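You operate a simulated robot arm through the tools that you are given. There is no shell and no other tool.

Carry out the task below with a simulated robot arm. There is one attempt and no reset: what you move stays moved.

## Task
Water the white pot on the grey mat with the green can.
Fine: till its red float is in the green band, no spill; can back, pot back in its saucer; the other pots stay dry. Set down upright: what you pick out, green can.

Only the result counts: the job must be done as asked and must still hold three seconds after the hand-in. Knocking over, shifting, dropping, spilling or breaking anything else fails it.

## Robot
A 6-joint arm with a two-finger parallel gripper, fixed in place. Base frame: the origin is on the floor under the middle of its stand, x ahead of it, y to its left, z up; the work surface is at about z = 800. Lengths are in mm, angles in degrees, forces in N, time in s.
With the tool pointing down near the work surface it reaches from about 260 to 680 mm from the base axis. Its first joint turns from -66.0 to 66.0 degrees. Payload 2.9 kg.
The TCP is the grasp point between the finger pads, 30 mm short of the fingertips. In the tool frame z runs along the fingers and y along their closing line. The gripper opens to 110 mm. The fingers are 20 mm wide and 10 mm thick; the gripper's body (48 by 112 mm) begins 55 mm behind the TCP.
Orientation is told as [roll, pitch, yaw] about the base's x, y, z axes, in that order, counted from this pose: with the fingers straight down and closing along the base's y, the tool's x points along the base's -x, its y along +y and its z along -z.

## Interface
- The arm moves only by the tool nudge_tool. Its arguments are lists of equal length, an entry for each row: "linear": the shift along the tool's x, y, z in cm, a list of three; "angular": the turn, a rotation vector about the tool's x, y, z in degrees, a list of three. In form: {"linear": [[dx, dy, dz], ...], "angular": [[rx, ry, rz], ...]}. A call has 1 to 20 rows; each row is the pose to reach, as a shift and turn from the pose commanded when the call began, along the tool's axes at that moment. "fingers" is the finger opening in cm, from 0 to 11, set as the call begins (left out, the last holds). A row lasts 0.2 s, in which the tool goes at most 50 mm and 8.6 degrees; a call with a longer step from one row to the next is refused whole, and so is a gripper value outside its range. Where a pose cannot be reached the arm comes as near as it can. A force on the tool above 60 N (or 10 N above the force at the start of the call, whichever is more), or a blocked arm, ends the call early, and 0.2 s more pass. The fingers move at their own pace (about 108 mm/s each) and stop on an object; they squeeze with about 20 N. The grip force told is the motor's: it shows also when the fingers shut on nothing. Time passes only in rows, and 0.2 s behind the last, so rows that repeat a pose let the fingers close. The reply holds the time, the measured pose of the TCP, the force on the tool along the base axes, the opening and the grip force, in the units named above and with some noise, with the torque about the TCP (base axes, N m) and any sound that the robot's microphone picked up, and new pictures: "show" is both (left out), scene, wrist or none.
- Cameras (640 x 400 px; columns grow to the right, rows downward): "scene" is fixed at [74.1, 428.1, 1391.5]; the picture's right is [-0.79, -0.61, 0.00], its down [-0.31, 0.40, -0.86] and it looks along [0.52, -0.68, -0.51] (base axes); focal length 309 px, centre (320, 200). "wrist" rides on the gripper at [72, 17, -103] in the tool frame; the picture's right is [-0.23, 0.97, 0.00], its down [-0.76, -0.18, -0.62] and it looks along [-0.61, -0.14, 0.78] (tool axes); focal length 222 px, centre (320, 200). There is no depth. A picture from a camera that has moved, and an enlarged one, comes with that camera's place and axes in the base frame and with its lens.
- enlarge(camera, box): a new picture of the part [left, top, right, bottom] of that camera's present view, enlarged. It takes no simulated time.
- close_job(): hands the job in; it is judged then, once.

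Nothing tells you positions but the pictures and the camera data. Unless the task says otherwise, let go and move clear before handing in.

The tools are called after "Request:" by a JSON object that holds its "name" and its "arguments". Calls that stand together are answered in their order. nudge_tool: Moves the arm, as the interface text tells. Its arguments: {"type":"object","properties":{"linear":{"type":"array"},"angular":{"type":"array"},"fingers":{"type":"number"},"show":{"type":"string","enum":["both","scene","wrist","none"]}},"required":["linear","angular"]} The other tools are called the same way: enlarge (camera, box) takes an enlarged picture of a part of a camera's view; close_job () hands the job in.

At the start:

```text
t: 0.0
tool_pos: [396.8, -10.7, 1199.5]
tool_rot: [0.0, 0.1, 0.0]
force: [-0.2, 0.2, 0.2]
moment: [0.01, 0.02, 0.05]
width: 109.9
grasp_force: 0.1
```

scene: 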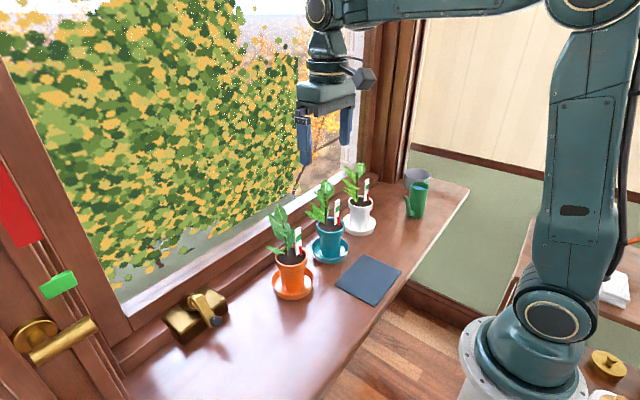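
wrist: 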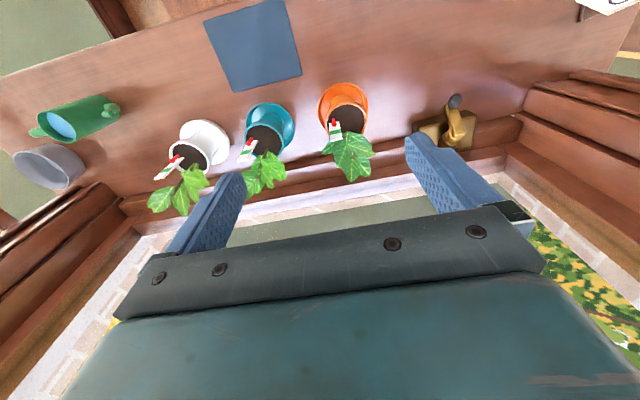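

I see a window sill with orange, teal and white potted plants in saucers, a blue-grey mat in front of them, and a green can next to a grey vessel at the far end. I'll look closer at each before moving.

Request:
{"name": "enlarge", "arguments": {"camera": "scene", "box": [320, 150, 480, 250]}}

Request:
{"name": "enlarge", "arguments": {"camera": "scene", "box": [240, 180, 420, 310]}}

Request:
{"name": "enlarge", "arguments": {"camera": "wrist", "box": [0, 60, 240, 220]}}

Request:
{"name": "enlarge", "arguments": {"camera": "wrist", "box": [140, 0, 400, 200]}}

```text
4.00 times, centred on (400, 200) of scene
camera zoom: at [74.1, 428.1, 1391.5], right [-0.79, -0.61, 0.0], down [-0.31, 0.4, -0.86], along [0.52, -0.68, -0.51], focal length 1236 px, centre (0, 200)
```

zoom: 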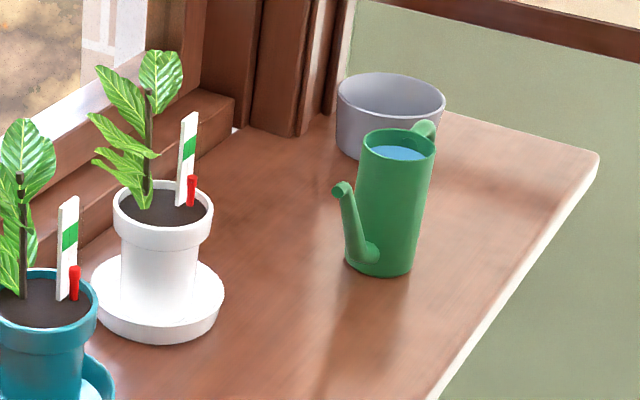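

```text
3.08 times, centred on (330, 245) of scene
camera zoom: at [74.1, 428.1, 1391.5], right [-0.79, -0.61, 0.0], down [-0.31, 0.4, -0.86], along [0.52, -0.68, -0.51], focal length 951 px, centre (289, 62)
```

zoom: 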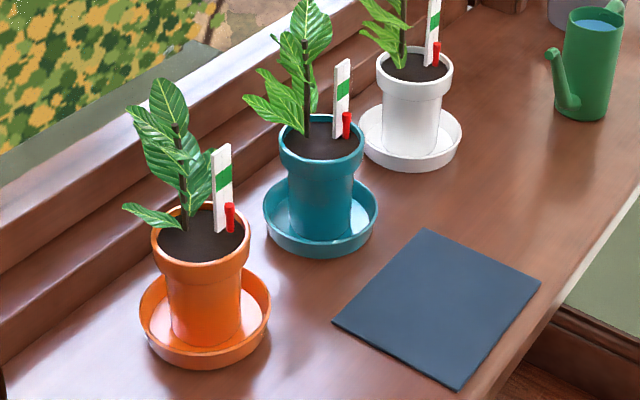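

```text
2.50 times, centred on (120, 140) of wrist
camera zoom: at [323.2, 6.5, 1301.9], right [0.23, 0.97, 0.0], down [0.76, -0.18, 0.62], along [0.61, -0.14, -0.78], focal length 555 px, centre (820, 350)
```

zoom: 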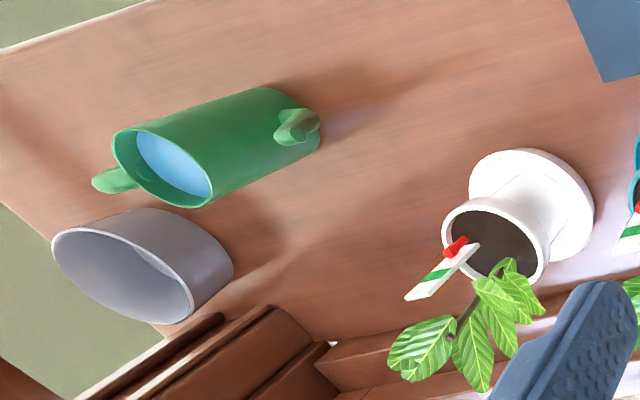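

```text
2.00 times, centred on (270, 100) of wrist
camera zoom: at [323.2, 6.5, 1301.9], right [0.23, 0.97, 0.0], down [0.76, -0.18, 0.62], along [0.61, -0.14, -0.78], focal length 444 px, centre (420, 400)
```

zoom: 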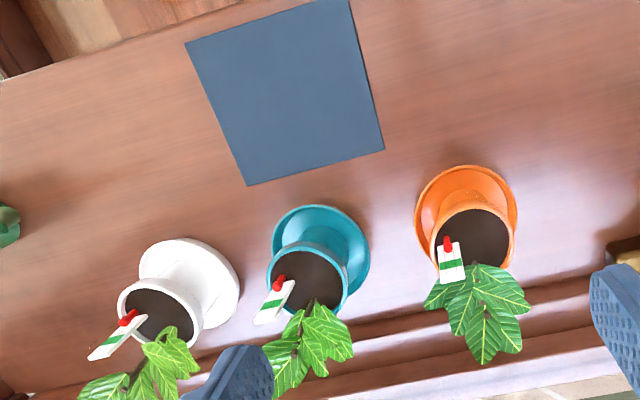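

The white pot sits in its saucer near (473, -300). The green can is near (361, -484) with its spout towards +y and its handle towards -y, and the mat's centre is near (333, -122). I'll move the wrist camera towards the can for a closer look before planning the grasps.

Request:
{"name": "nudge_tool", "arguments": {"linear": [[1.3, -3.8, 1.1], [2.6, -7.6, 2.2], [3.9, -11.4, 3.3], [5.2, -15.2, 4.4], [6.5, -19, 5.5], [7.8, -22.8, 6.6], [9.1, -26.6, 7.7], [10.4, -30.4, 8.8], [11.7, -34.2, 9.9], [13, -38, 11]], "angular": [[0, 0, 0], [0, 0, 0], [0, 0, 0], [0, 0, 0], [0, 0, 0], [0, 0, 0], [0, 0, 0], [0, 0, 0], [0, 0, 0], [0, 0, 0]]}}

```text
t: 2.2
tool_pos: [266.7, -389.8, 1089.3]
tool_rot: [0.0, 0.1, 0.0]
force: [-0.3, 0.0, 0.5]
moment: [0.06, -0.01, -0.02]
width: 109.8
grasp_force: 0.1
camera wrist: at [192.2, -373.3, 1191.5], right [0.23, 0.97, 0.0], down [0.76, -0.18, 0.62], along [0.61, -0.14, -0.78], focal length 222 px, centre (320, 200)
```

scene: 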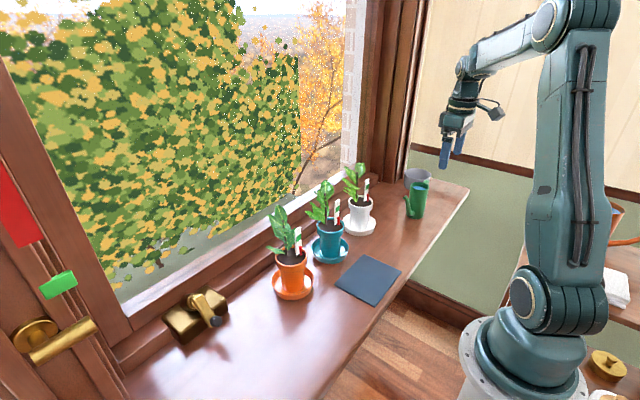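
wrist: 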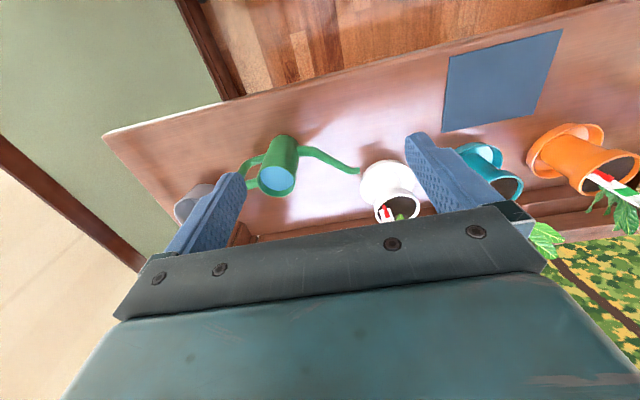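

The can's spout turns out to be long, reaching well towards +y. I'll enlarge the view to measure it.

Request:
{"name": "enlarge", "arguments": {"camera": "wrist", "box": [160, 120, 440, 240]}}

Request:
{"name": "enlarge", "arguments": {"camera": "scene", "box": [330, 160, 450, 240]}}

```text
2.29 times, centred on (300, 180) of wrist
camera zoom: at [192.2, -373.3, 1191.5], right [0.23, 0.97, 0.0], down [0.76, -0.18, 0.62], along [0.61, -0.14, -0.78], focal length 508 px, centre (366, 246)
```

zoom: 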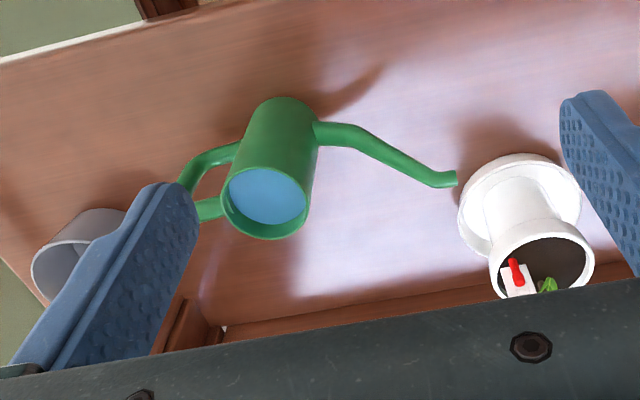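

```text
5.00 times, centred on (390, 200) of scene
camera zoom: at [74.1, 428.1, 1391.5], right [-0.79, -0.61, 0.0], down [-0.31, 0.4, -0.86], along [0.52, -0.68, -0.51], focal length 1545 px, centre (-30, 200)
```

zoom: 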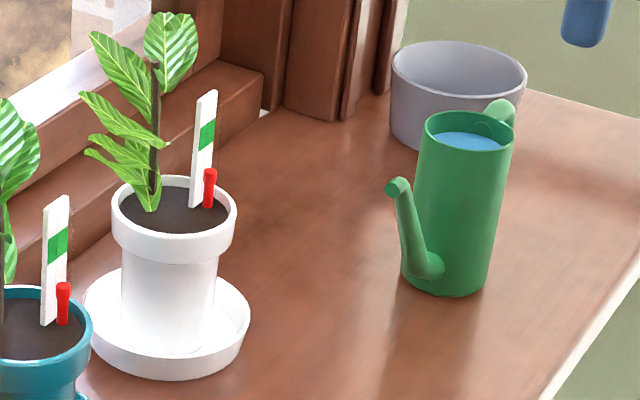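

The spout tip is at about (358, -359, 927) and the can's rim is at about z = 914, so a straight-down grasp of the can body will work. The pot has a plant above it, so it needs a tilted grasp from the robot's side. I'll test in free air above the mat whether the arm can hold a tilted pose.

Request:
{"name": "nudge_tool", "arguments": {"linear": [[-1.3, 4.2, 0.3], [-2.6, 8.4, 0.6], [-3.9, 12.5, 0.9], [-5.2, 16.7, 1.2], [-6.5, 20.8, 1.5], [-7.8, 25, 1.8]], "angular": [[0, 0, 3.3], [0, 0, 6.6], [0, 0, 10], [0, 0, 13.3], [0, 0, 16.6], [0, 0, 20]]}}

```text
t: 3.6
tool_pos: [341.7, -138.9, 1071.2]
tool_rot: [-0.1, -0.1, -20.0]
force: [0.3, -0.5, 0.4]
moment: [-0.01, 0.0, 0.01]
width: 110.1
grasp_force: 0.0
camera wrist: at [278.7, -98.3, 1174.2], right [0.55, 0.84, 0.0], down [0.65, -0.43, 0.62], along [0.52, -0.34, -0.78], focal length 222 px, centre (320, 200)
```

scene: 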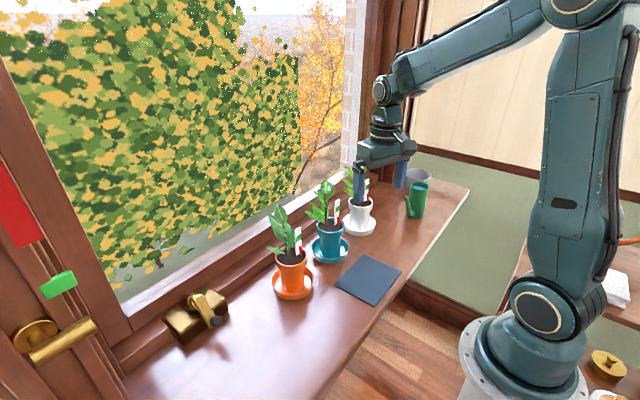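
wrist: 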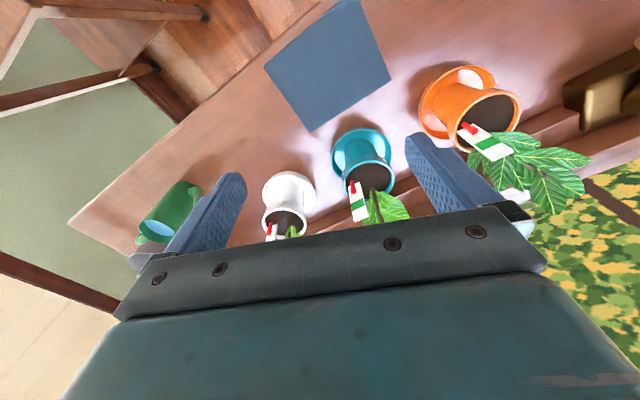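

The tool is above the mat at yaw -20. Next I'll tilt it to 60° here, well above everything, to test the reach.

Request:
{"name": "nudge_tool", "arguments": {"linear": [[0, 0, 0], [0, 0, 0], [0, 0, 0], [0, 0, 0], [0, 0, 0], [0, 0, 0], [0, 0, 0], [0, 0, 0]], "angular": [[0, -7.5, 0], [0, -15, 0], [0, -22.5, 0], [0, -30, 0], [0, -37.5, 0], [0, -45, 0], [0, -52.5, 0], [0, -60, 0]]}}

```text
t: 5.4
tool_pos: [366.9, -150.5, 1085.2]
tool_rot: [0.1, -60.0, -20.1]
force: [1.5, -0.2, 0.1]
moment: [-0.03, 0.0, -0.03]
width: 109.8
grasp_force: 0.0
out of reach, approached as far as the arm can: row 7, 8
camera wrist: at [253.3, -91.6, 1074.0], right [0.44, 0.88, 0.2], down [-0.21, -0.11, 0.97], along [0.87, -0.47, 0.13], focal length 222 px, centre (320, 200)
```

scene: 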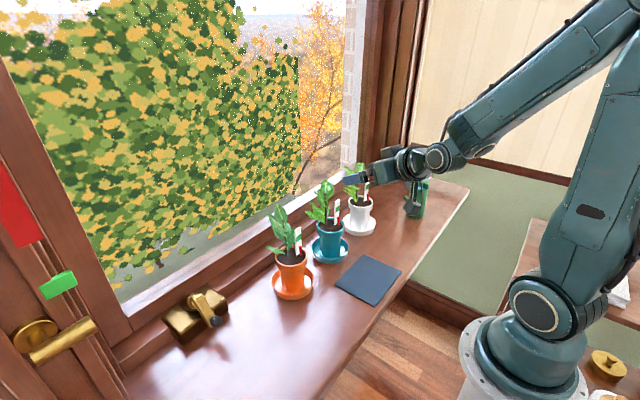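
wrist: 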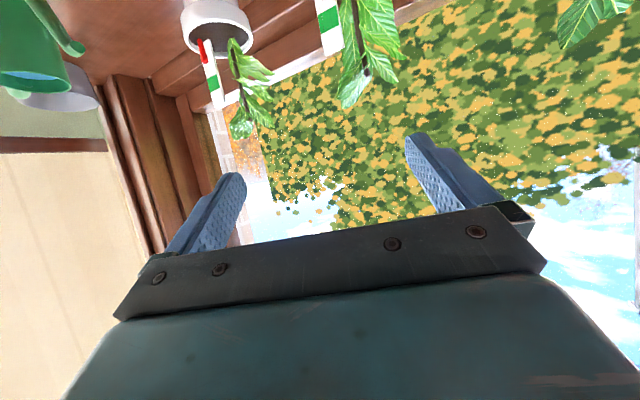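

The arm cannot fold that close to its base at 60° tilt, so the mat placement will need a sideways approach. I'll zoom in on the white plant from this useful angle.

Request:
{"name": "enlarge", "arguments": {"camera": "wrist", "box": [160, 0, 320, 140]}}

Request:
{"name": "enlarge", "arguments": {"camera": "wrist", "box": [0, 0, 120, 110]}}

Request:
{"name": "enlarge", "arguments": {"camera": "scene", "box": [330, 155, 400, 240]}}

```text
2.86 times, centred on (240, 70) of wrist
camera zoom: at [253.3, -91.6, 1074.0], right [0.44, 0.88, 0.2], down [-0.21, -0.11, 0.97], along [0.87, -0.47, 0.13], focal length 635 px, centre (549, 571)
```

zoom: 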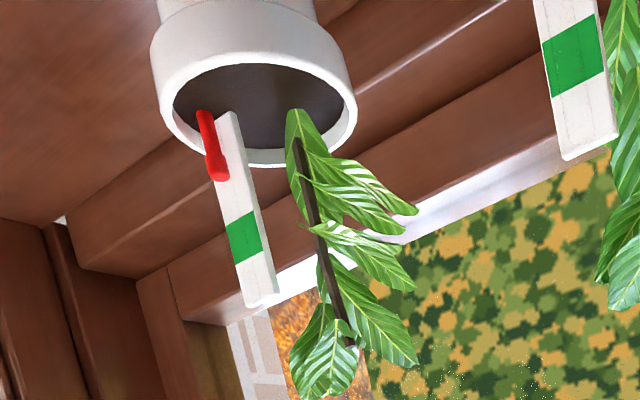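

```text
3.64 times, centred on (60, 55) of wrist
camera zoom: at [253.3, -91.6, 1074.0], right [0.44, 0.88, 0.2], down [-0.21, -0.11, 0.97], along [0.87, -0.47, 0.13], focal length 808 px, centre (1266, 727)
```

zoom: 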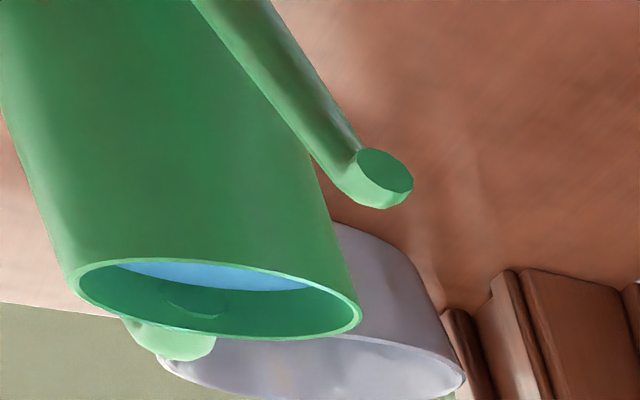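

```text
4.71 times, centred on (365, 198) of scene
camera zoom: at [74.1, 428.1, 1391.5], right [-0.79, -0.61, 0.0], down [-0.31, 0.4, -0.86], along [0.52, -0.68, -0.51], focal length 1454 px, centre (108, 212)
```

zoom: 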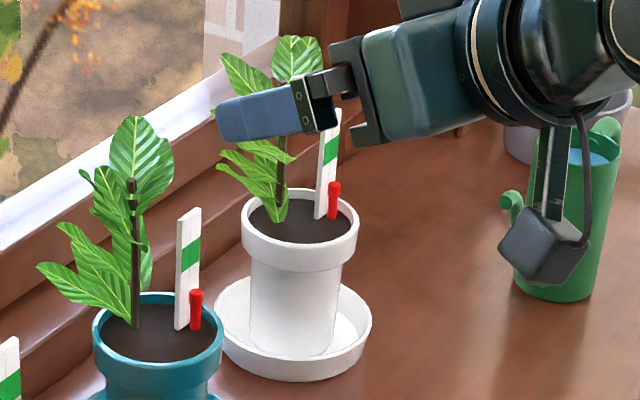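

The plant's leaves lean towards +x and the gauge stick is on the pot's -y side. A 40° tilted rim grasp from the (-x,+y) side should clear both and stay reachable at the mat. I'll go back to a 40° tilt first.

Request:
{"name": "nudge_tool", "arguments": {"linear": [[0, 0, 0], [0, 0, 0], [0, 0, 0]], "angular": [[0, 7, 0], [0, 14, 0], [0, 20, 0]], "show": "none"}}

```text
t: 6.2
tool_pos: [365.3, -149.6, 1082.8]
tool_rot: [0.0, -40.0, -19.9]
force: [0.1, 0.6, -0.3]
moment: [0.02, -0.01, 0.01]
width: 110.1
grasp_force: 0.1
```

I'm at 40° tilt and yaw -20. I'll swing to yaw -40, about 200 mm back along the approach line to the white pot, to check alignment.

Request:
{"name": "nudge_tool", "arguments": {"linear": [[0.12, -1.46, 1.33], [0.24, -2.92, 2.66], [0.36, -4.38, 3.99], [0.48, -5.85, 5.32], [0.48, -5.85, 5.32]], "angular": [[3.2, 0, 3.83], [6.43, 0, 7.66], [9.65, 0, 11.49], [12.86, 0, 15.32], [12.86, 0, 15.32]]}}

```text
t: 7.4
tool_pos: [375.9, -216.4, 1042.0]
tool_rot: [-0.1, -40.0, -40.1]
force: [-0.1, -0.7, 0.0]
moment: [0.01, 0.02, 0.0]
width: 110.0
grasp_force: 0.0
camera wrist: at [292.0, -124.0, 1074.2], right [0.76, 0.63, 0.15], down [0.03, -0.25, 0.97], along [0.65, -0.73, -0.21], focal length 222 px, centre (320, 200)
```

scene: 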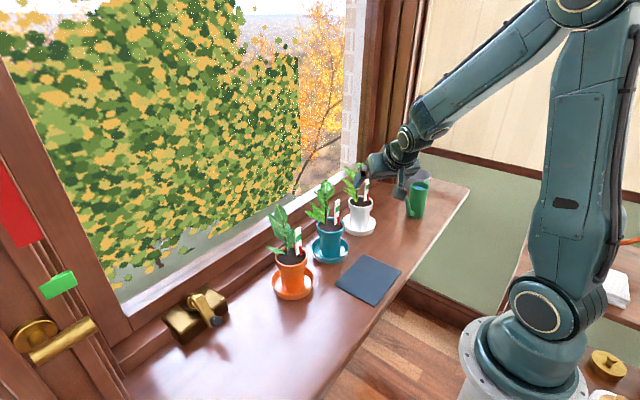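
wrist: 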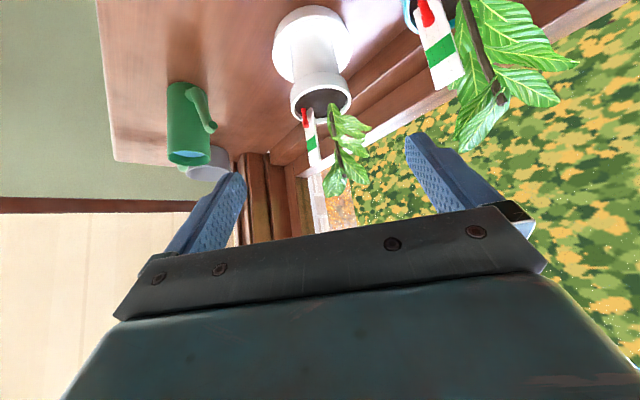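

The pot rim appears almost exactly where expected (320, 98). I'll zoom in to refine it.

Request:
{"name": "enlarge", "arguments": {"camera": "wrist", "box": [240, 0, 400, 200]}}

Request:
{"name": "enlarge", "arguments": {"camera": "scene", "box": [330, 150, 450, 240]}}

```text
2.00 times, centred on (320, 100) of wrist
camera zoom: at [292.0, -124.0, 1074.2], right [0.76, 0.63, 0.15], down [0.03, -0.25, 0.97], along [0.65, -0.73, -0.21], focal length 444 px, centre (320, 400)
```

zoom: 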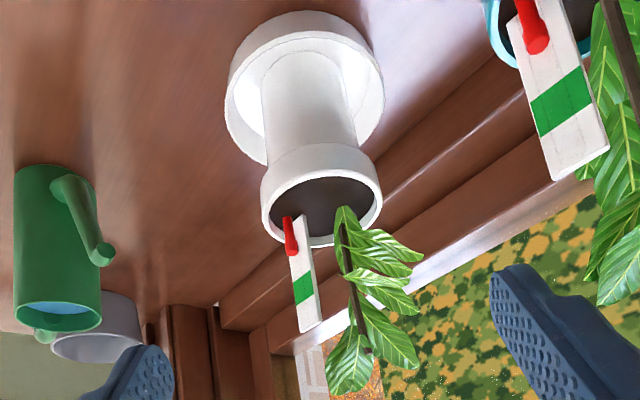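

```text
4.44 times, centred on (390, 195) of scene
camera zoom: at [74.1, 428.0, 1391.5], right [-0.79, -0.61, 0.0], down [-0.31, 0.4, -0.86], along [0.52, -0.68, -0.51], focal length 1373 px, centre (9, 222)
```

zoom: 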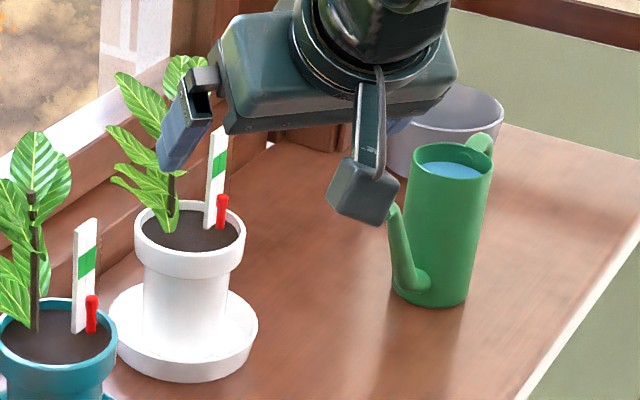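

The pot centre comes out at about (472, -299) with its rim top at z of about 897. I'll approach straight along the tool axis for 13 cm and check clearance.

Request:
{"name": "nudge_tool", "arguments": {"linear": [[0.1, 0, 3.2], [0.15, 0, 6.5], [0.2, 0, 9.8], [0.3, 0, 13]], "angular": [[0, 0, 0], [0, 0, 0], [0, 0, 0], [0, 0, 0]]}}

```text
t: 8.4
tool_pos: [437.7, -267.2, 937.7]
tool_rot: [-0.1, -40.2, -40.1]
force: [-0.4, 0.1, 0.4]
moment: [-0.02, -0.02, -0.01]
width: 110.3
grasp_force: 0.1
camera wrist: at [353.8, -175.6, 971.0], right [0.76, 0.63, 0.15], down [0.03, -0.25, 0.97], along [0.65, -0.73, -0.21], focal length 222 px, centre (320, 200)
```

scene: 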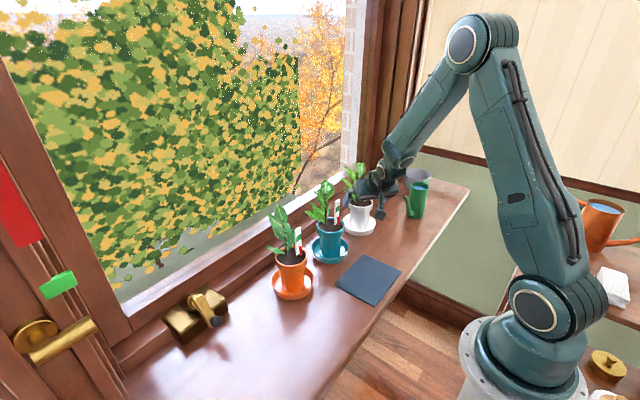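
wrist: 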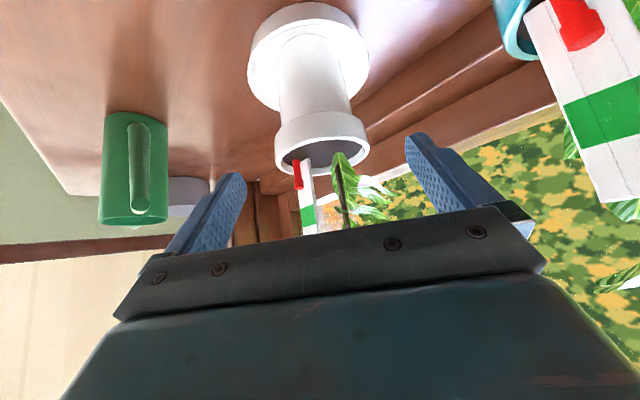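

Clearances look fine, with the stick and leaves clear of the gripper. I'll advance the last 7 cm to straddle the rim.

Request:
{"name": "nudge_tool", "arguments": {"linear": [[-0.1, 0, 2.5], [-0.2, 0, 5], [-0.2, 0, 7]], "angular": [[0, 0, 0], [0, 0, 0], [0, 0, 0]]}}

Request:
{"name": "enlarge", "arguments": {"camera": "scene", "box": [330, 150, 450, 240]}}

```text
t: 9.2
tool_pos: [473.4, -296.9, 886.8]
tool_rot: [0.1, -40.0, -40.0]
force: [-0.7, -1.4, 0.5]
moment: [-0.04, 0.0, 0.01]
width: 110.1
grasp_force: 0.0
camera wrist: at [390.4, -205.4, 918.7], right [0.76, 0.63, 0.15], down [0.03, -0.25, 0.97], along [0.65, -0.73, -0.21], focal length 222 px, centre (320, 200)
```

scene: 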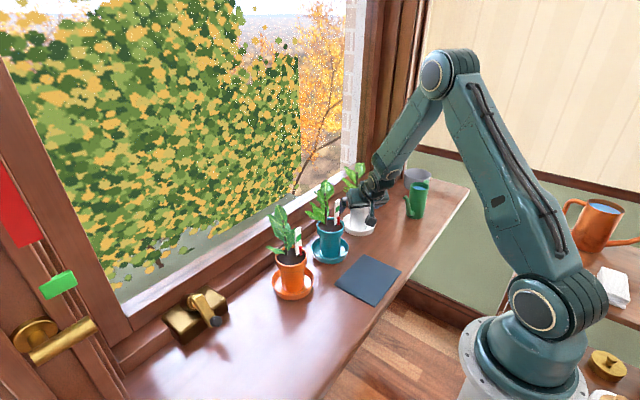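
wrist: 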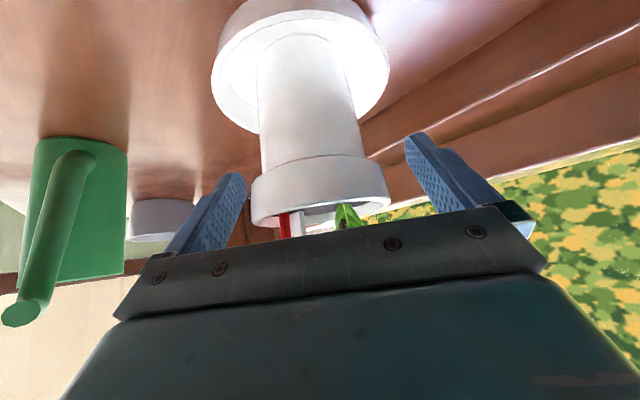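

```text
4.44 times, centred on (390, 195) of scene
camera zoom: at [74.1, 428.1, 1391.5], right [-0.79, -0.61, 0.0], down [-0.31, 0.4, -0.86], along [0.52, -0.68, -0.51], focal length 1373 px, centre (9, 222)
```

zoom: 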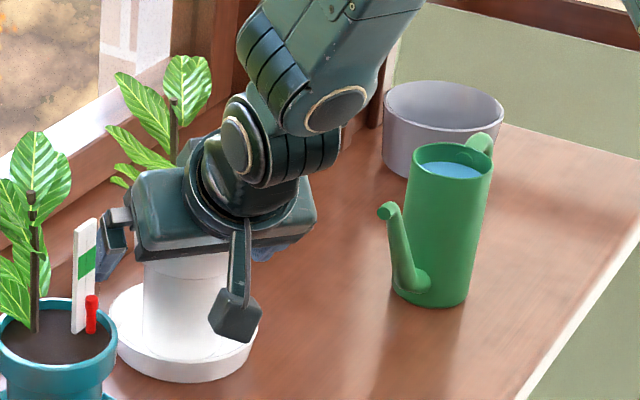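

The fingers straddle the rim, centred to about 1 mm. Closing on the pot now.

Request:
{"name": "nudge_tool", "arguments": {"linear": [[0, 0, 0], [0, 0, 0], [0, 0, 0]], "angular": [[0, 0, 0], [0, 0, 0], [0, 0, 0]], "fingers": 0}}

```text
t: 10.0
tool_pos: [473.4, -296.6, 887.1]
tool_rot: [0.0, -39.9, -40.0]
force: [0.3, -0.4, 0.2]
moment: [-0.12, 0.07, 0.02]
width: 77.3
grasp_force: 20.4
camera wrist: at [390.1, -205.1, 918.6], right [0.76, 0.63, 0.15], down [0.03, -0.25, 0.97], along [0.65, -0.73, -0.21], focal length 222 px, centre (320, 200)
```

scene: 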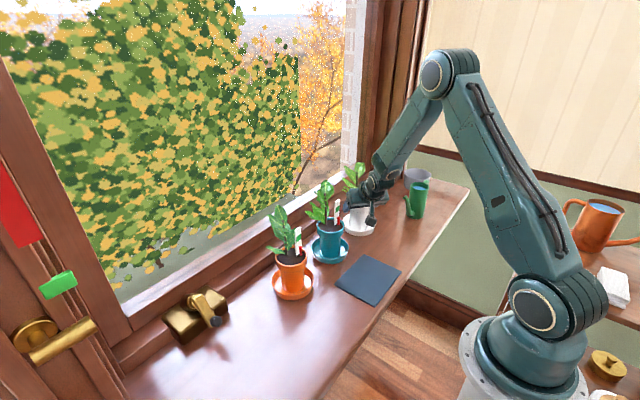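
wrist: 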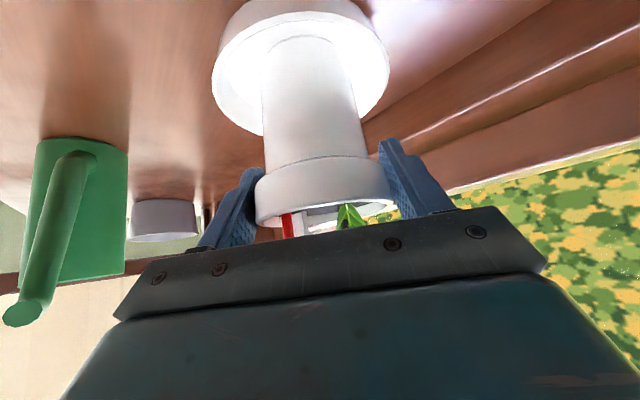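

The grip is firm at 77.3 mm and 20 N. Lifting the pot straight up by 6 cm.

Request:
{"name": "nudge_tool", "arguments": {"linear": [[-0.64, 0, -0.77], [-1.6, 0, -1.92], [-2.57, 0, -3.06], [-3.86, 0, -4.6], [-3.86, 0, -4.6]], "angular": [[0, 0, 0], [0, 0, 0], [0, 0, 0], [0, 0, 0], [0, 0, 0]]}}

```text
t: 11.2
tool_pos: [472.3, -297.6, 947.4]
tool_rot: [-0.1, -40.0, -40.0]
force: [0.0, 0.5, -5.9]
moment: [0.07, 0.05, -0.01]
width: 77.1
grasp_force: 19.9
camera wrist: at [389.2, -205.9, 980.2], right [0.76, 0.63, 0.15], down [0.03, -0.25, 0.97], along [0.65, -0.73, -0.21], focal length 222 px, centre (320, 200)
```

scene: 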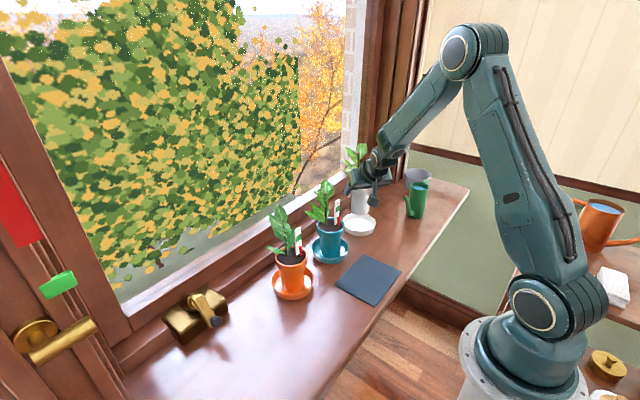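
wrist: 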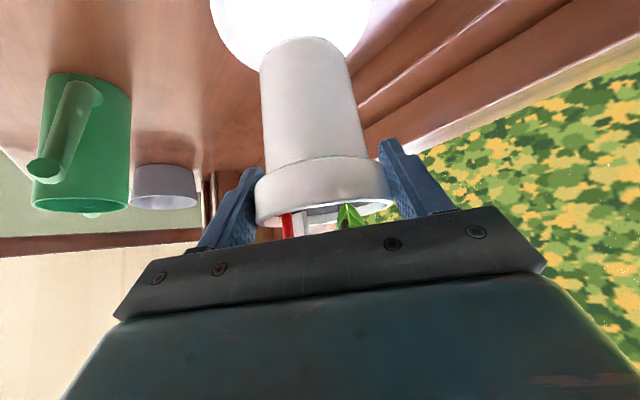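

The pot is up and weighs about 0.6 kg. I'll carry it to the mat via a point clear of the teal plant and the can's spout, turning it only 10° on the way.

Request:
{"name": "nudge_tool", "arguments": {"linear": [[0.9, -0.6, -1.5], [2.1, -1.5, -3.5], [3.3, -2.4, -5.5], [4.4, -3.16, -7.29], [6.23, -1.81, -8.18], [8.06, -0.47, -9.06], [9.9, 0.88, -9.95], [11.73, 2.22, -10.83], [13.0, 3.16, -11.45], [13.56, 3.57, -11.72], [13.56, 3.57, -11.72]], "angular": [[0, 0, 0], [0, 0, 0], [0, 0, 0], [0, 0, 0], [1.29, 0, 1.53], [2.57, 0, 3.06], [3.86, 0, 4.6], [5.14, 0, 6.13], [6.0, 0, 7.15], [6.43, 0, 7.66], [6.43, 0, 7.66]]}}

```text
t: 13.6
tool_pos: [359.0, -154.0, 950.1]
tool_rot: [0.0, -39.9, -50.0]
force: [0.9, -0.2, -5.4]
moment: [0.0, 0.02, -0.04]
width: 77.1
grasp_force: 20.1
camera wrist: at [291.7, -50.4, 982.2], right [0.86, 0.49, 0.15], down [-0.02, -0.25, 0.97], along [0.51, -0.83, -0.21], focal length 222 px, centre (320, 200)
```

scene: 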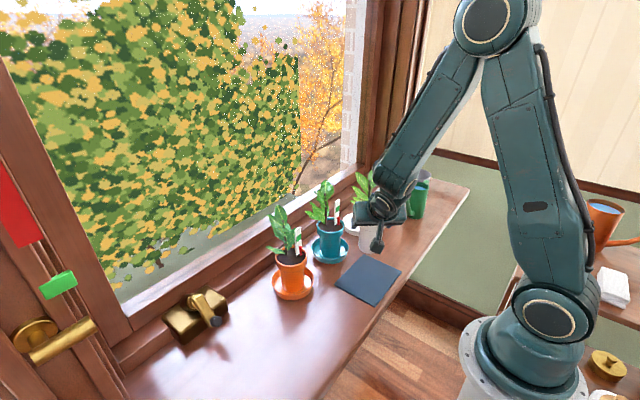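
wrist: 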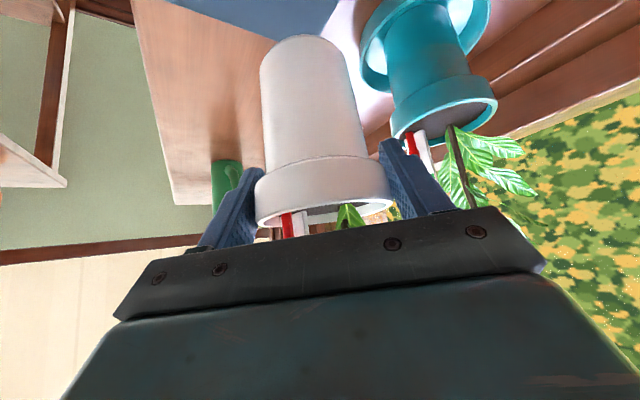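

The pot is above the mat at (359, -154). Lowering it most of the way.

Request:
{"name": "nudge_tool", "arguments": {"linear": [[0.96, 0, 1.15], [1.93, 0, 2.3], [2.89, 0, 3.45], [3.54, 0, 4.21], [3.54, 0, 4.21]], "angular": [[0, 0, 0], [0, 0, 0], [0, 0, 0], [0, 0, 0], [0, 0, 0]]}}

Request:
{"name": "enlarge", "arguments": {"camera": "scene", "box": [300, 180, 440, 310]}}

```text
t: 14.8
tool_pos: [357.6, -154.7, 895.1]
tool_rot: [0.1, -40.0, -50.0]
force: [-0.1, 0.8, -4.7]
moment: [0.03, 0.06, 0.01]
width: 77.2
grasp_force: 20.1
camera wrist: at [291.4, -50.9, 926.8], right [0.86, 0.49, 0.15], down [-0.02, -0.25, 0.97], along [0.51, -0.83, -0.21], focal length 222 px, centre (320, 200)
```

scene: 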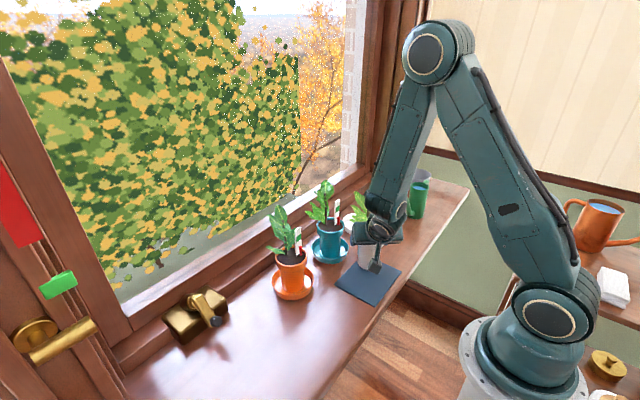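
wrist: 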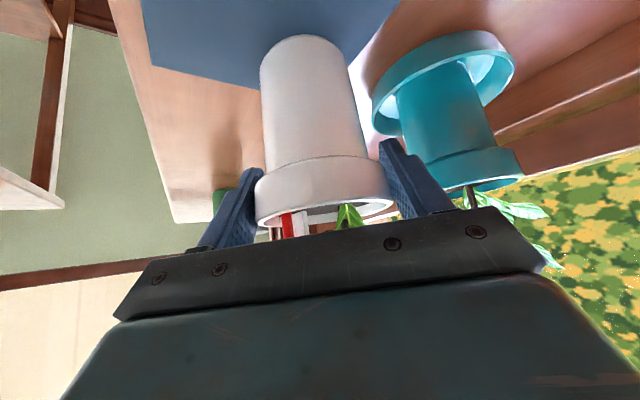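

```text
3.08 times, centred on (370, 245) of scene
camera zoom: at [74.2, 428.0, 1391.5], right [-0.79, -0.61, 0.0], down [-0.31, 0.4, -0.86], along [0.52, -0.68, -0.51], focal length 951 px, centre (166, 62)
```

zoom: 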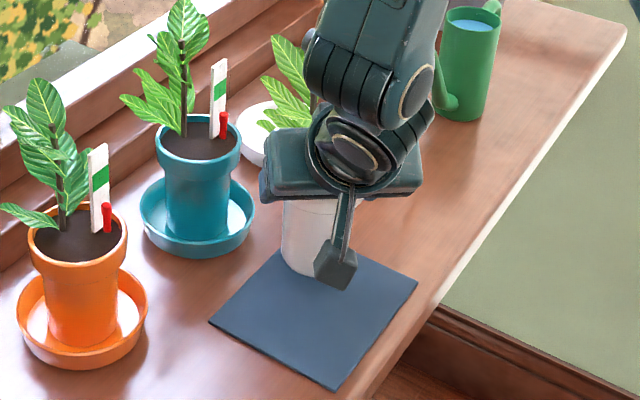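

The pot hovers about 1 cm over the mat. Lowering in small steps while watching the force.

Request:
{"name": "nudge_tool", "arguments": {"linear": [[0.19, 0, 0.23], [0.32, 0, 0.38], [0.39, 0, 0.46], [0.39, 0, 0.46]], "angular": [[0, 0, 0], [0, 0, 0], [0, 0, 0], [0, 0, 0]], "show": "none"}}

```text
t: 15.8
tool_pos: [358.3, -154.9, 888.2]
tool_rot: [0.0, -40.0, -49.9]
force: [0.5, -0.4, -6.1]
moment: [0.01, 0.02, -0.01]
width: 77.3
grasp_force: 19.9
```

Request:
{"name": "nudge_tool", "arguments": {"linear": [[0.06, 0, 0.08], [0.13, 0, 0.15], [0.13, 0, 0.15]], "angular": [[0, 0, 0], [0, 0, 0], [0, 0, 0]], "show": "none"}}

```text
t: 16.6
tool_pos: [358.9, -154.1, 886.3]
tool_rot: [0.0, -40.1, -50.1]
force: [1.0, 3.6, 2.4]
moment: [0.13, 0.3, -0.06]
width: 77.1
grasp_force: 20.5
```

Contact was made at TCP z of about 886, so the pot rests on the mat. Releasing.

Request:
{"name": "nudge_tool", "arguments": {"linear": [[0, 0, 0], [0, 0, 0], [0, 0, 0]], "angular": [[0, 0, 0], [0, 0, 0], [0, 0, 0]], "fingers": 11}}

```text
t: 17.4
tool_pos: [358.5, -155.7, 886.2]
tool_rot: [0.1, -40.1, -50.0]
force: [-0.6, -0.4, -0.2]
moment: [-0.02, 0.01, 0.01]
width: 110.2
grasp_force: 0.1
camera wrist: at [292.2, -50.9, 918.5], right [0.86, 0.49, 0.15], down [-0.02, -0.25, 0.97], along [0.51, -0.83, -0.21], focal length 222 px, centre (320, 200)
```

scene: 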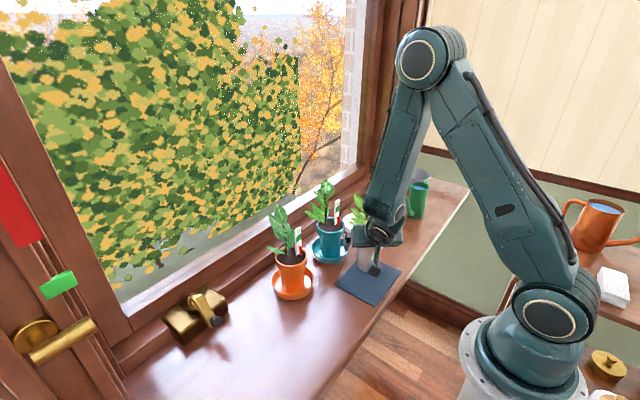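
wrist: 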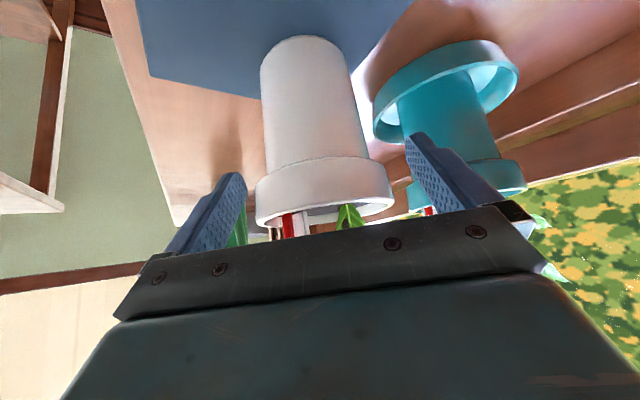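

The pot stands on the mat. I'll back off along the tool axis, then rise while straightening the tool, keeping clear of the leaves.

Request:
{"name": "nudge_tool", "arguments": {"linear": [[0, 0, -1.5], [0, 0, -3.2], [0, 0, -4.5], [-1, 0, -5.7], [-2.3, 0, -7.2], [-4, 0, -9.2], [-6, 0, -11.6], [-8.5, 0, -14.6], [-11, 0, -17.6]], "angular": [[0, 0, 0], [0, 4, 0], [0, 10, 0], [0, 16, 0], [0, 22, 0], [0, 28, 0], [0, 32, 0], [0, 36, 0], [0, 40, 0]]}}

Request:
{"name": "enlarge", "arguments": {"camera": "scene", "box": [300, 160, 440, 310]}}

```text
t: 19.4
tool_pos: [341.5, -133.3, 1094.0]
tool_rot: [0.0, 0.0, -50.0]
force: [0.2, -0.6, 0.6]
moment: [-0.04, -0.02, -0.02]
width: 109.9
grasp_force: 0.0
camera wrist: at [307.0, -66.7, 1196.7], right [0.89, 0.45, 0.0], down [0.35, -0.7, 0.62], along [0.28, -0.56, -0.78], focal length 222 px, centre (320, 200)
```

scene: 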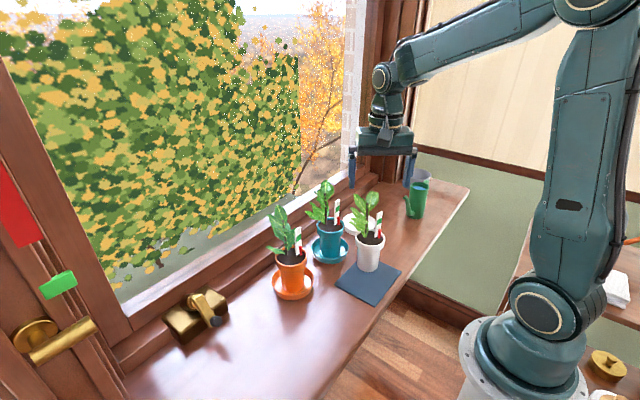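
wrist: 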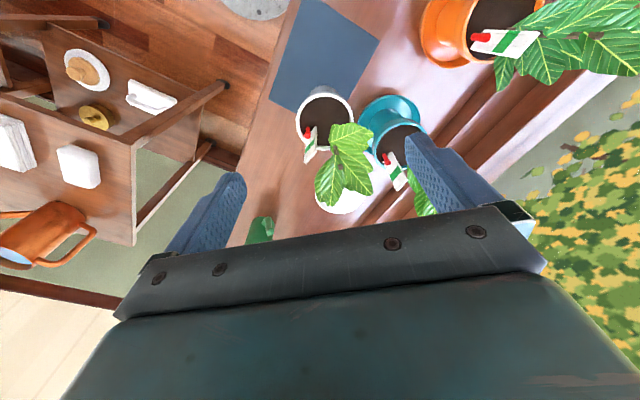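

```text
2.67 times, centred on (370, 235) of scene
camera zoom: at [74.1, 428.1, 1391.5], right [-0.79, -0.61, 0.0], down [-0.31, 0.4, -0.86], along [0.52, -0.68, -0.51], focal length 824 px, centre (187, 107)
```

zoom: 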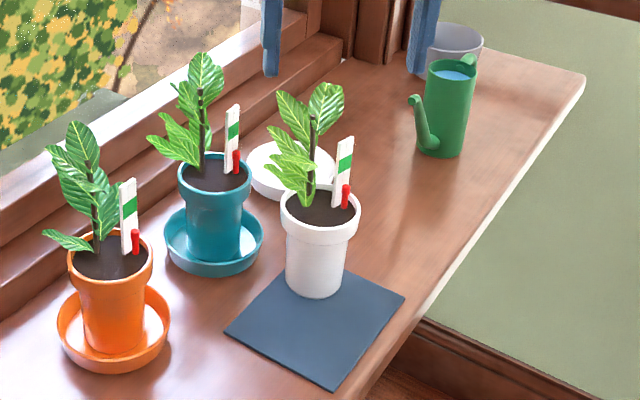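

The white pot stands upright on the mat. I'll zoom in from above to locate the free soil area for pouring.

Request:
{"name": "enlarge", "arguments": {"camera": "wrist", "box": [240, 60, 420, 220]}}

Request:
{"name": "enlarge", "arguments": {"camera": "scene", "box": [335, 185, 405, 275]}}

```text
2.50 times, centred on (330, 140) of wrist
camera zoom: at [307.0, -66.7, 1196.7], right [0.89, 0.45, 0.0], down [0.35, -0.7, 0.62], along [0.28, -0.56, -0.78], focal length 555 px, centre (295, 350)
```

zoom: 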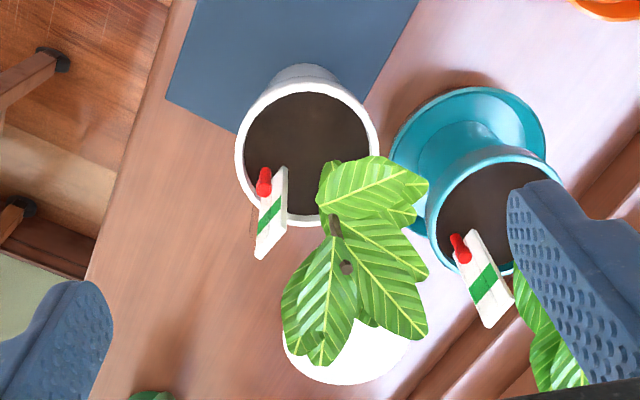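

```text
4.44 times, centred on (370, 230) of scene
camera zoom: at [74.1, 428.1, 1391.5], right [-0.79, -0.61, 0.0], down [-0.31, 0.4, -0.86], along [0.52, -0.68, -0.51], focal length 1373 px, centre (98, 67)
```

zoom: 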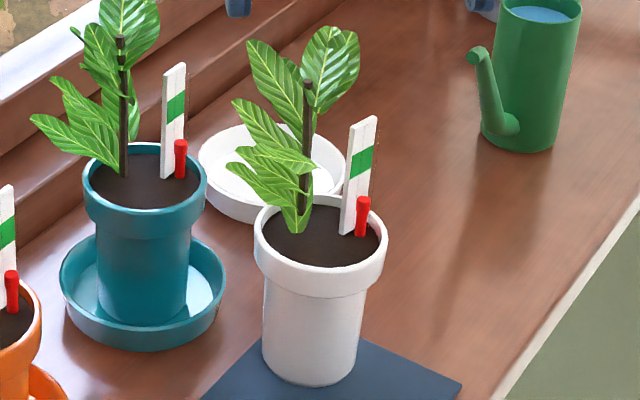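

The free soil is on the pot's near side, with the stick, float and stem on the far side. Next is the can: I'll fly over it and turn so the fingers close along x with the wrist camera on the handle side.

Request:
{"name": "nudge_tool", "arguments": {"linear": [[-1.5, -1.45, -0.2], [-3.0, -2.9, -0.4], [-4.5, -4.35, -0.6], [-6.0, -5.8, -0.8], [-7.5, -7.25, -1.0], [-9.0, -8.7, -1.2], [-10.5, -10.15, -1.4], [-12.03, -11.6, -1.6], [-13.76, -12.62, -1.05], [-15.5, -13.63, -0.5], [-17.23, -14.65, 0.05], [-18.97, -15.67, 0.6], [-20.7, -16.68, 1.15], [-22.4, -17.7, 1.7], [-24.2, -18.72, 2.3], [-25.9, -19.74, 2.85], [-27.6, -20.75, 3.4]], "angular": [[0, 0, -8.24], [0, 0, -16.47], [0, 0, -24.7], [0, 0, -32.9], [0, 0, -41.2], [0, 0, -49.4], [0, 0, -57.7], [0, 0, -65.9], [0, 0, -74.1], [0, 0, -82.4], [0, 0, -90.6], [0, 0, -98.8], [0, 0, -107.1], [0, 0, -115.3], [0, 0, -123.5], [0, 0, -131.8], [0, 0, -140]]}}

```text
t: 23.0
tool_pos: [358.6, -477.4, 1059.4]
tool_rot: [0.1, 0.0, 90.2]
force: [-1.3, -0.5, -0.1]
moment: [0.01, 0.03, 0.0]
width: 109.8
grasp_force: 0.0
camera wrist: at [341.6, -549.8, 1162.1], right [-0.97, 0.22, 0.0], down [0.18, 0.76, 0.62], along [0.14, 0.61, -0.78], focal length 222 px, centre (320, 200)
```

scene: 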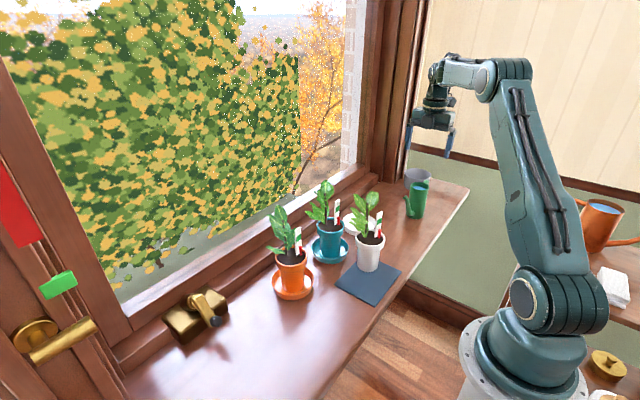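
wrist: 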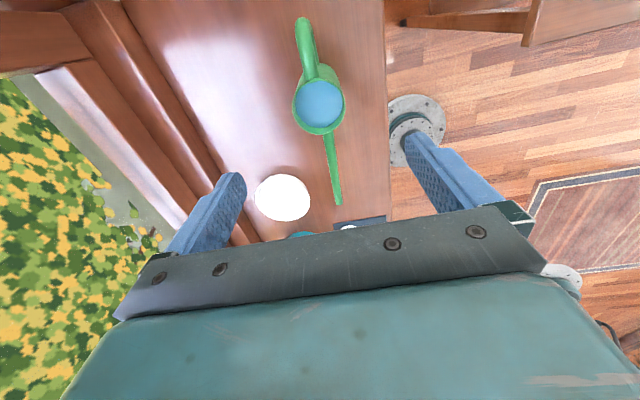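

That yaw is reachable. The can is seen from above with its handle and spout clearly visible. Zooming in to measure its axis and spout direction.

Request:
{"name": "enlarge", "arguments": {"camera": "wrist", "box": [240, 0, 400, 220]}}

Request:
{"name": "enlarge", "arguments": {"camera": "scene", "box": [380, 100, 480, 230]}}

```text
1.82 times, centred on (320, 110) of wrist
camera zoom: at [341.6, -549.8, 1162.1], right [-0.97, 0.22, 0.0], down [0.18, 0.76, 0.62], along [0.14, 0.61, -0.78], focal length 404 px, centre (320, 364)
```

zoom: 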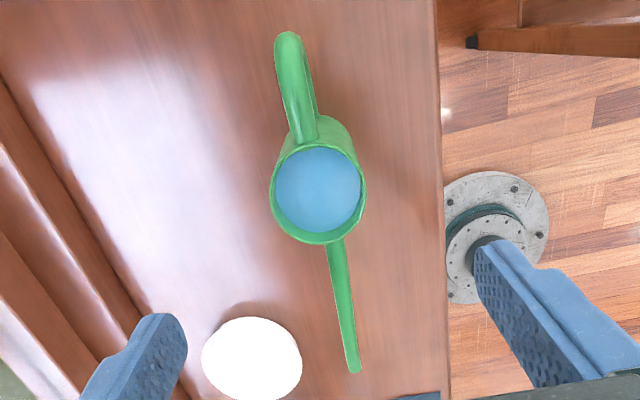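

```text
3.08 times, centred on (430, 165) of scene
camera zoom: at [74.1, 428.1, 1391.5], right [-0.79, -0.61, 0.0], down [-0.31, 0.4, -0.86], along [0.52, -0.68, -0.51], focal length 951 px, centre (-18, 308)
```

zoom: 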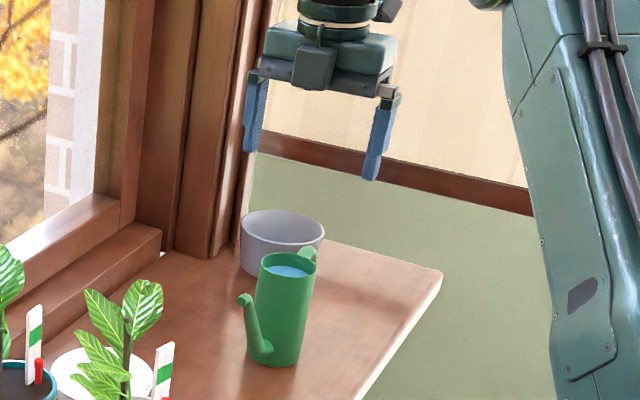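

The can's axis is at about (359, -481), the spout points along +y and the rim is at about z = 914. Descending partway, centred on the can.

Request:
{"name": "nudge_tool", "arguments": {"linear": [[0.18, 0, 3], [0.36, 0, 6], [0.36, 0, 9], [0.36, 0, 11]], "angular": [[0, 0, 0], [0, 0, 0], [0, 0, 0], [0, 0, 0]]}}

Request:
{"name": "enlarge", "arguments": {"camera": "scene", "box": [370, 120, 470, 230]}}

```text
t: 24.0
tool_pos: [359.4, -478.8, 946.2]
tool_rot: [-0.1, 0.1, 90.0]
force: [0.5, -0.4, 0.2]
moment: [0.02, 0.0, 0.06]
width: 110.4
grasp_force: 0.0
camera wrist: at [340.7, -552.2, 1049.7], right [-0.97, 0.23, 0.0], down [0.18, 0.76, 0.62], along [0.14, 0.61, -0.78], focal length 222 px, centre (320, 200)
```

scene: 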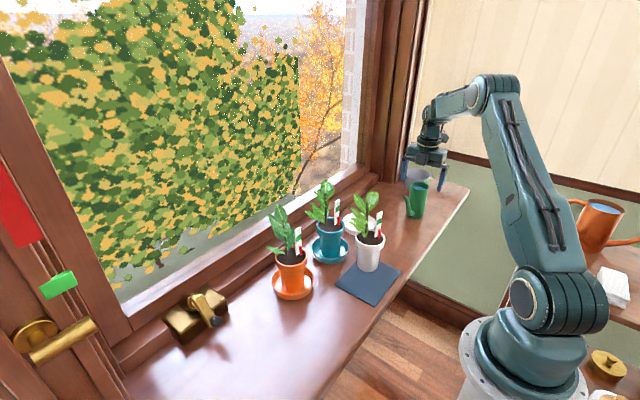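
wrist: 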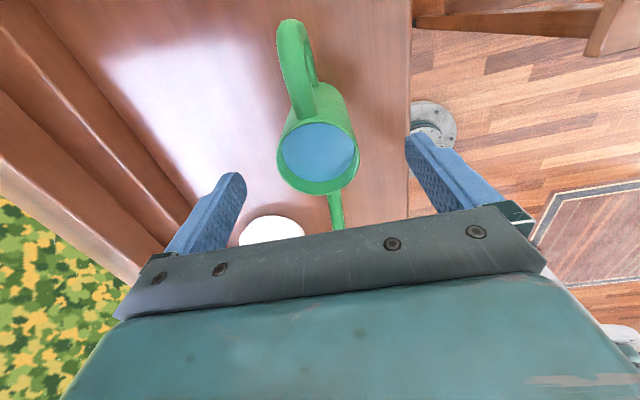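

```text
3.64 times, centred on (420, 175) of scene
camera zoom: at [74.1, 428.0, 1391.5], right [-0.79, -0.61, 0.0], down [-0.31, 0.4, -0.86], along [0.52, -0.68, -0.51], focal length 1124 px, centre (-44, 291)
```

zoom: 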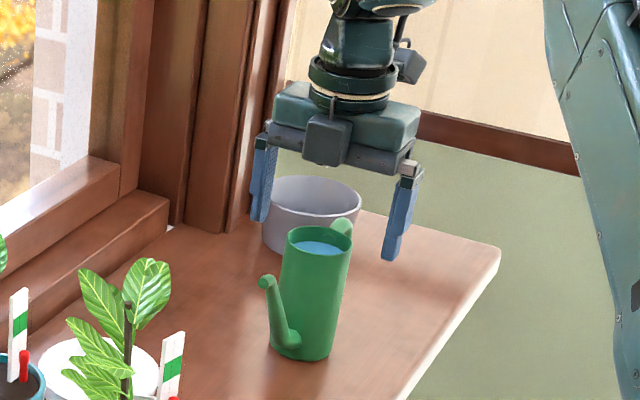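

The gripper is centred on the can to within a few mm. Descending the remaining 7.4 cm to grip the upper body.

Request:
{"name": "nudge_tool", "arguments": {"linear": [[0.2, -0.05, 2.5], [0.2, -0.05, 5], [0.2, -0.05, 6.5], [0.2, -0.05, 7.4]], "angular": [[0, 0, 0], [0, 0, 0], [0, 0, 0], [0, 0, 0]]}}

Request:
{"name": "enlarge", "arguments": {"camera": "scene", "box": [370, 120, 470, 230]}}

```text
t: 25.0
tool_pos: [359.0, -484.0, 873.8]
tool_rot: [0.0, 0.0, 90.0]
force: [0.4, 0.1, 0.6]
moment: [0.0, -0.03, -0.02]
width: 109.9
grasp_force: 0.1
camera wrist: at [340.8, -555.1, 975.6], right [-0.97, 0.23, 0.0], down [0.18, 0.76, 0.62], along [0.14, 0.61, -0.78], focal length 222 px, centre (320, 200)
```

scene: 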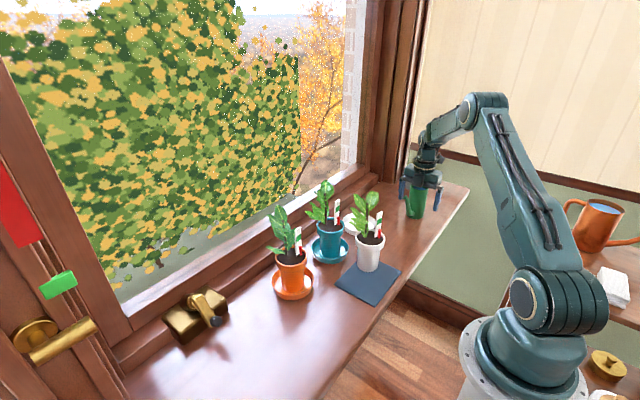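
wrist: 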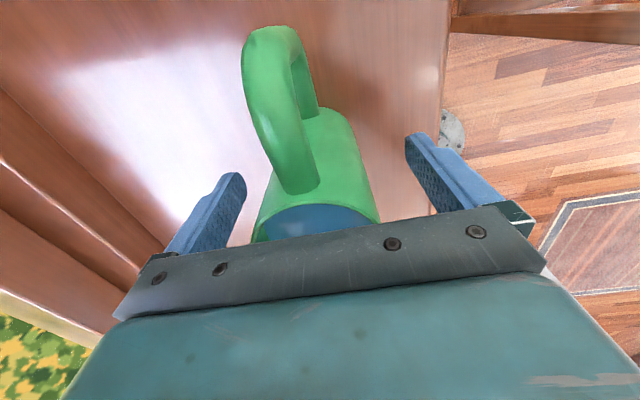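

```text
3.64 times, centred on (420, 175) of scene
camera zoom: at [74.1, 428.0, 1391.5], right [-0.79, -0.61, 0.0], down [-0.31, 0.4, -0.86], along [0.52, -0.68, -0.51], focal length 1124 px, centre (-44, 291)
```

zoom: 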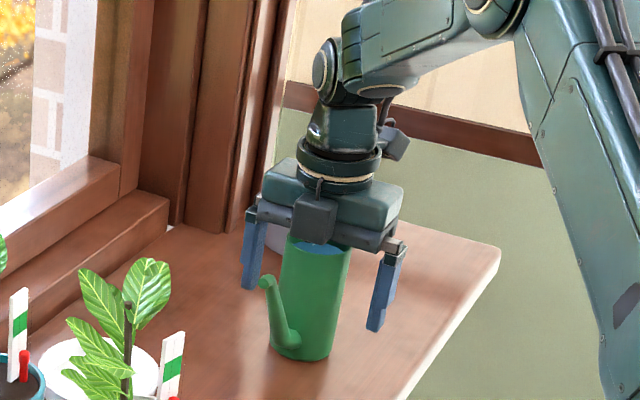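

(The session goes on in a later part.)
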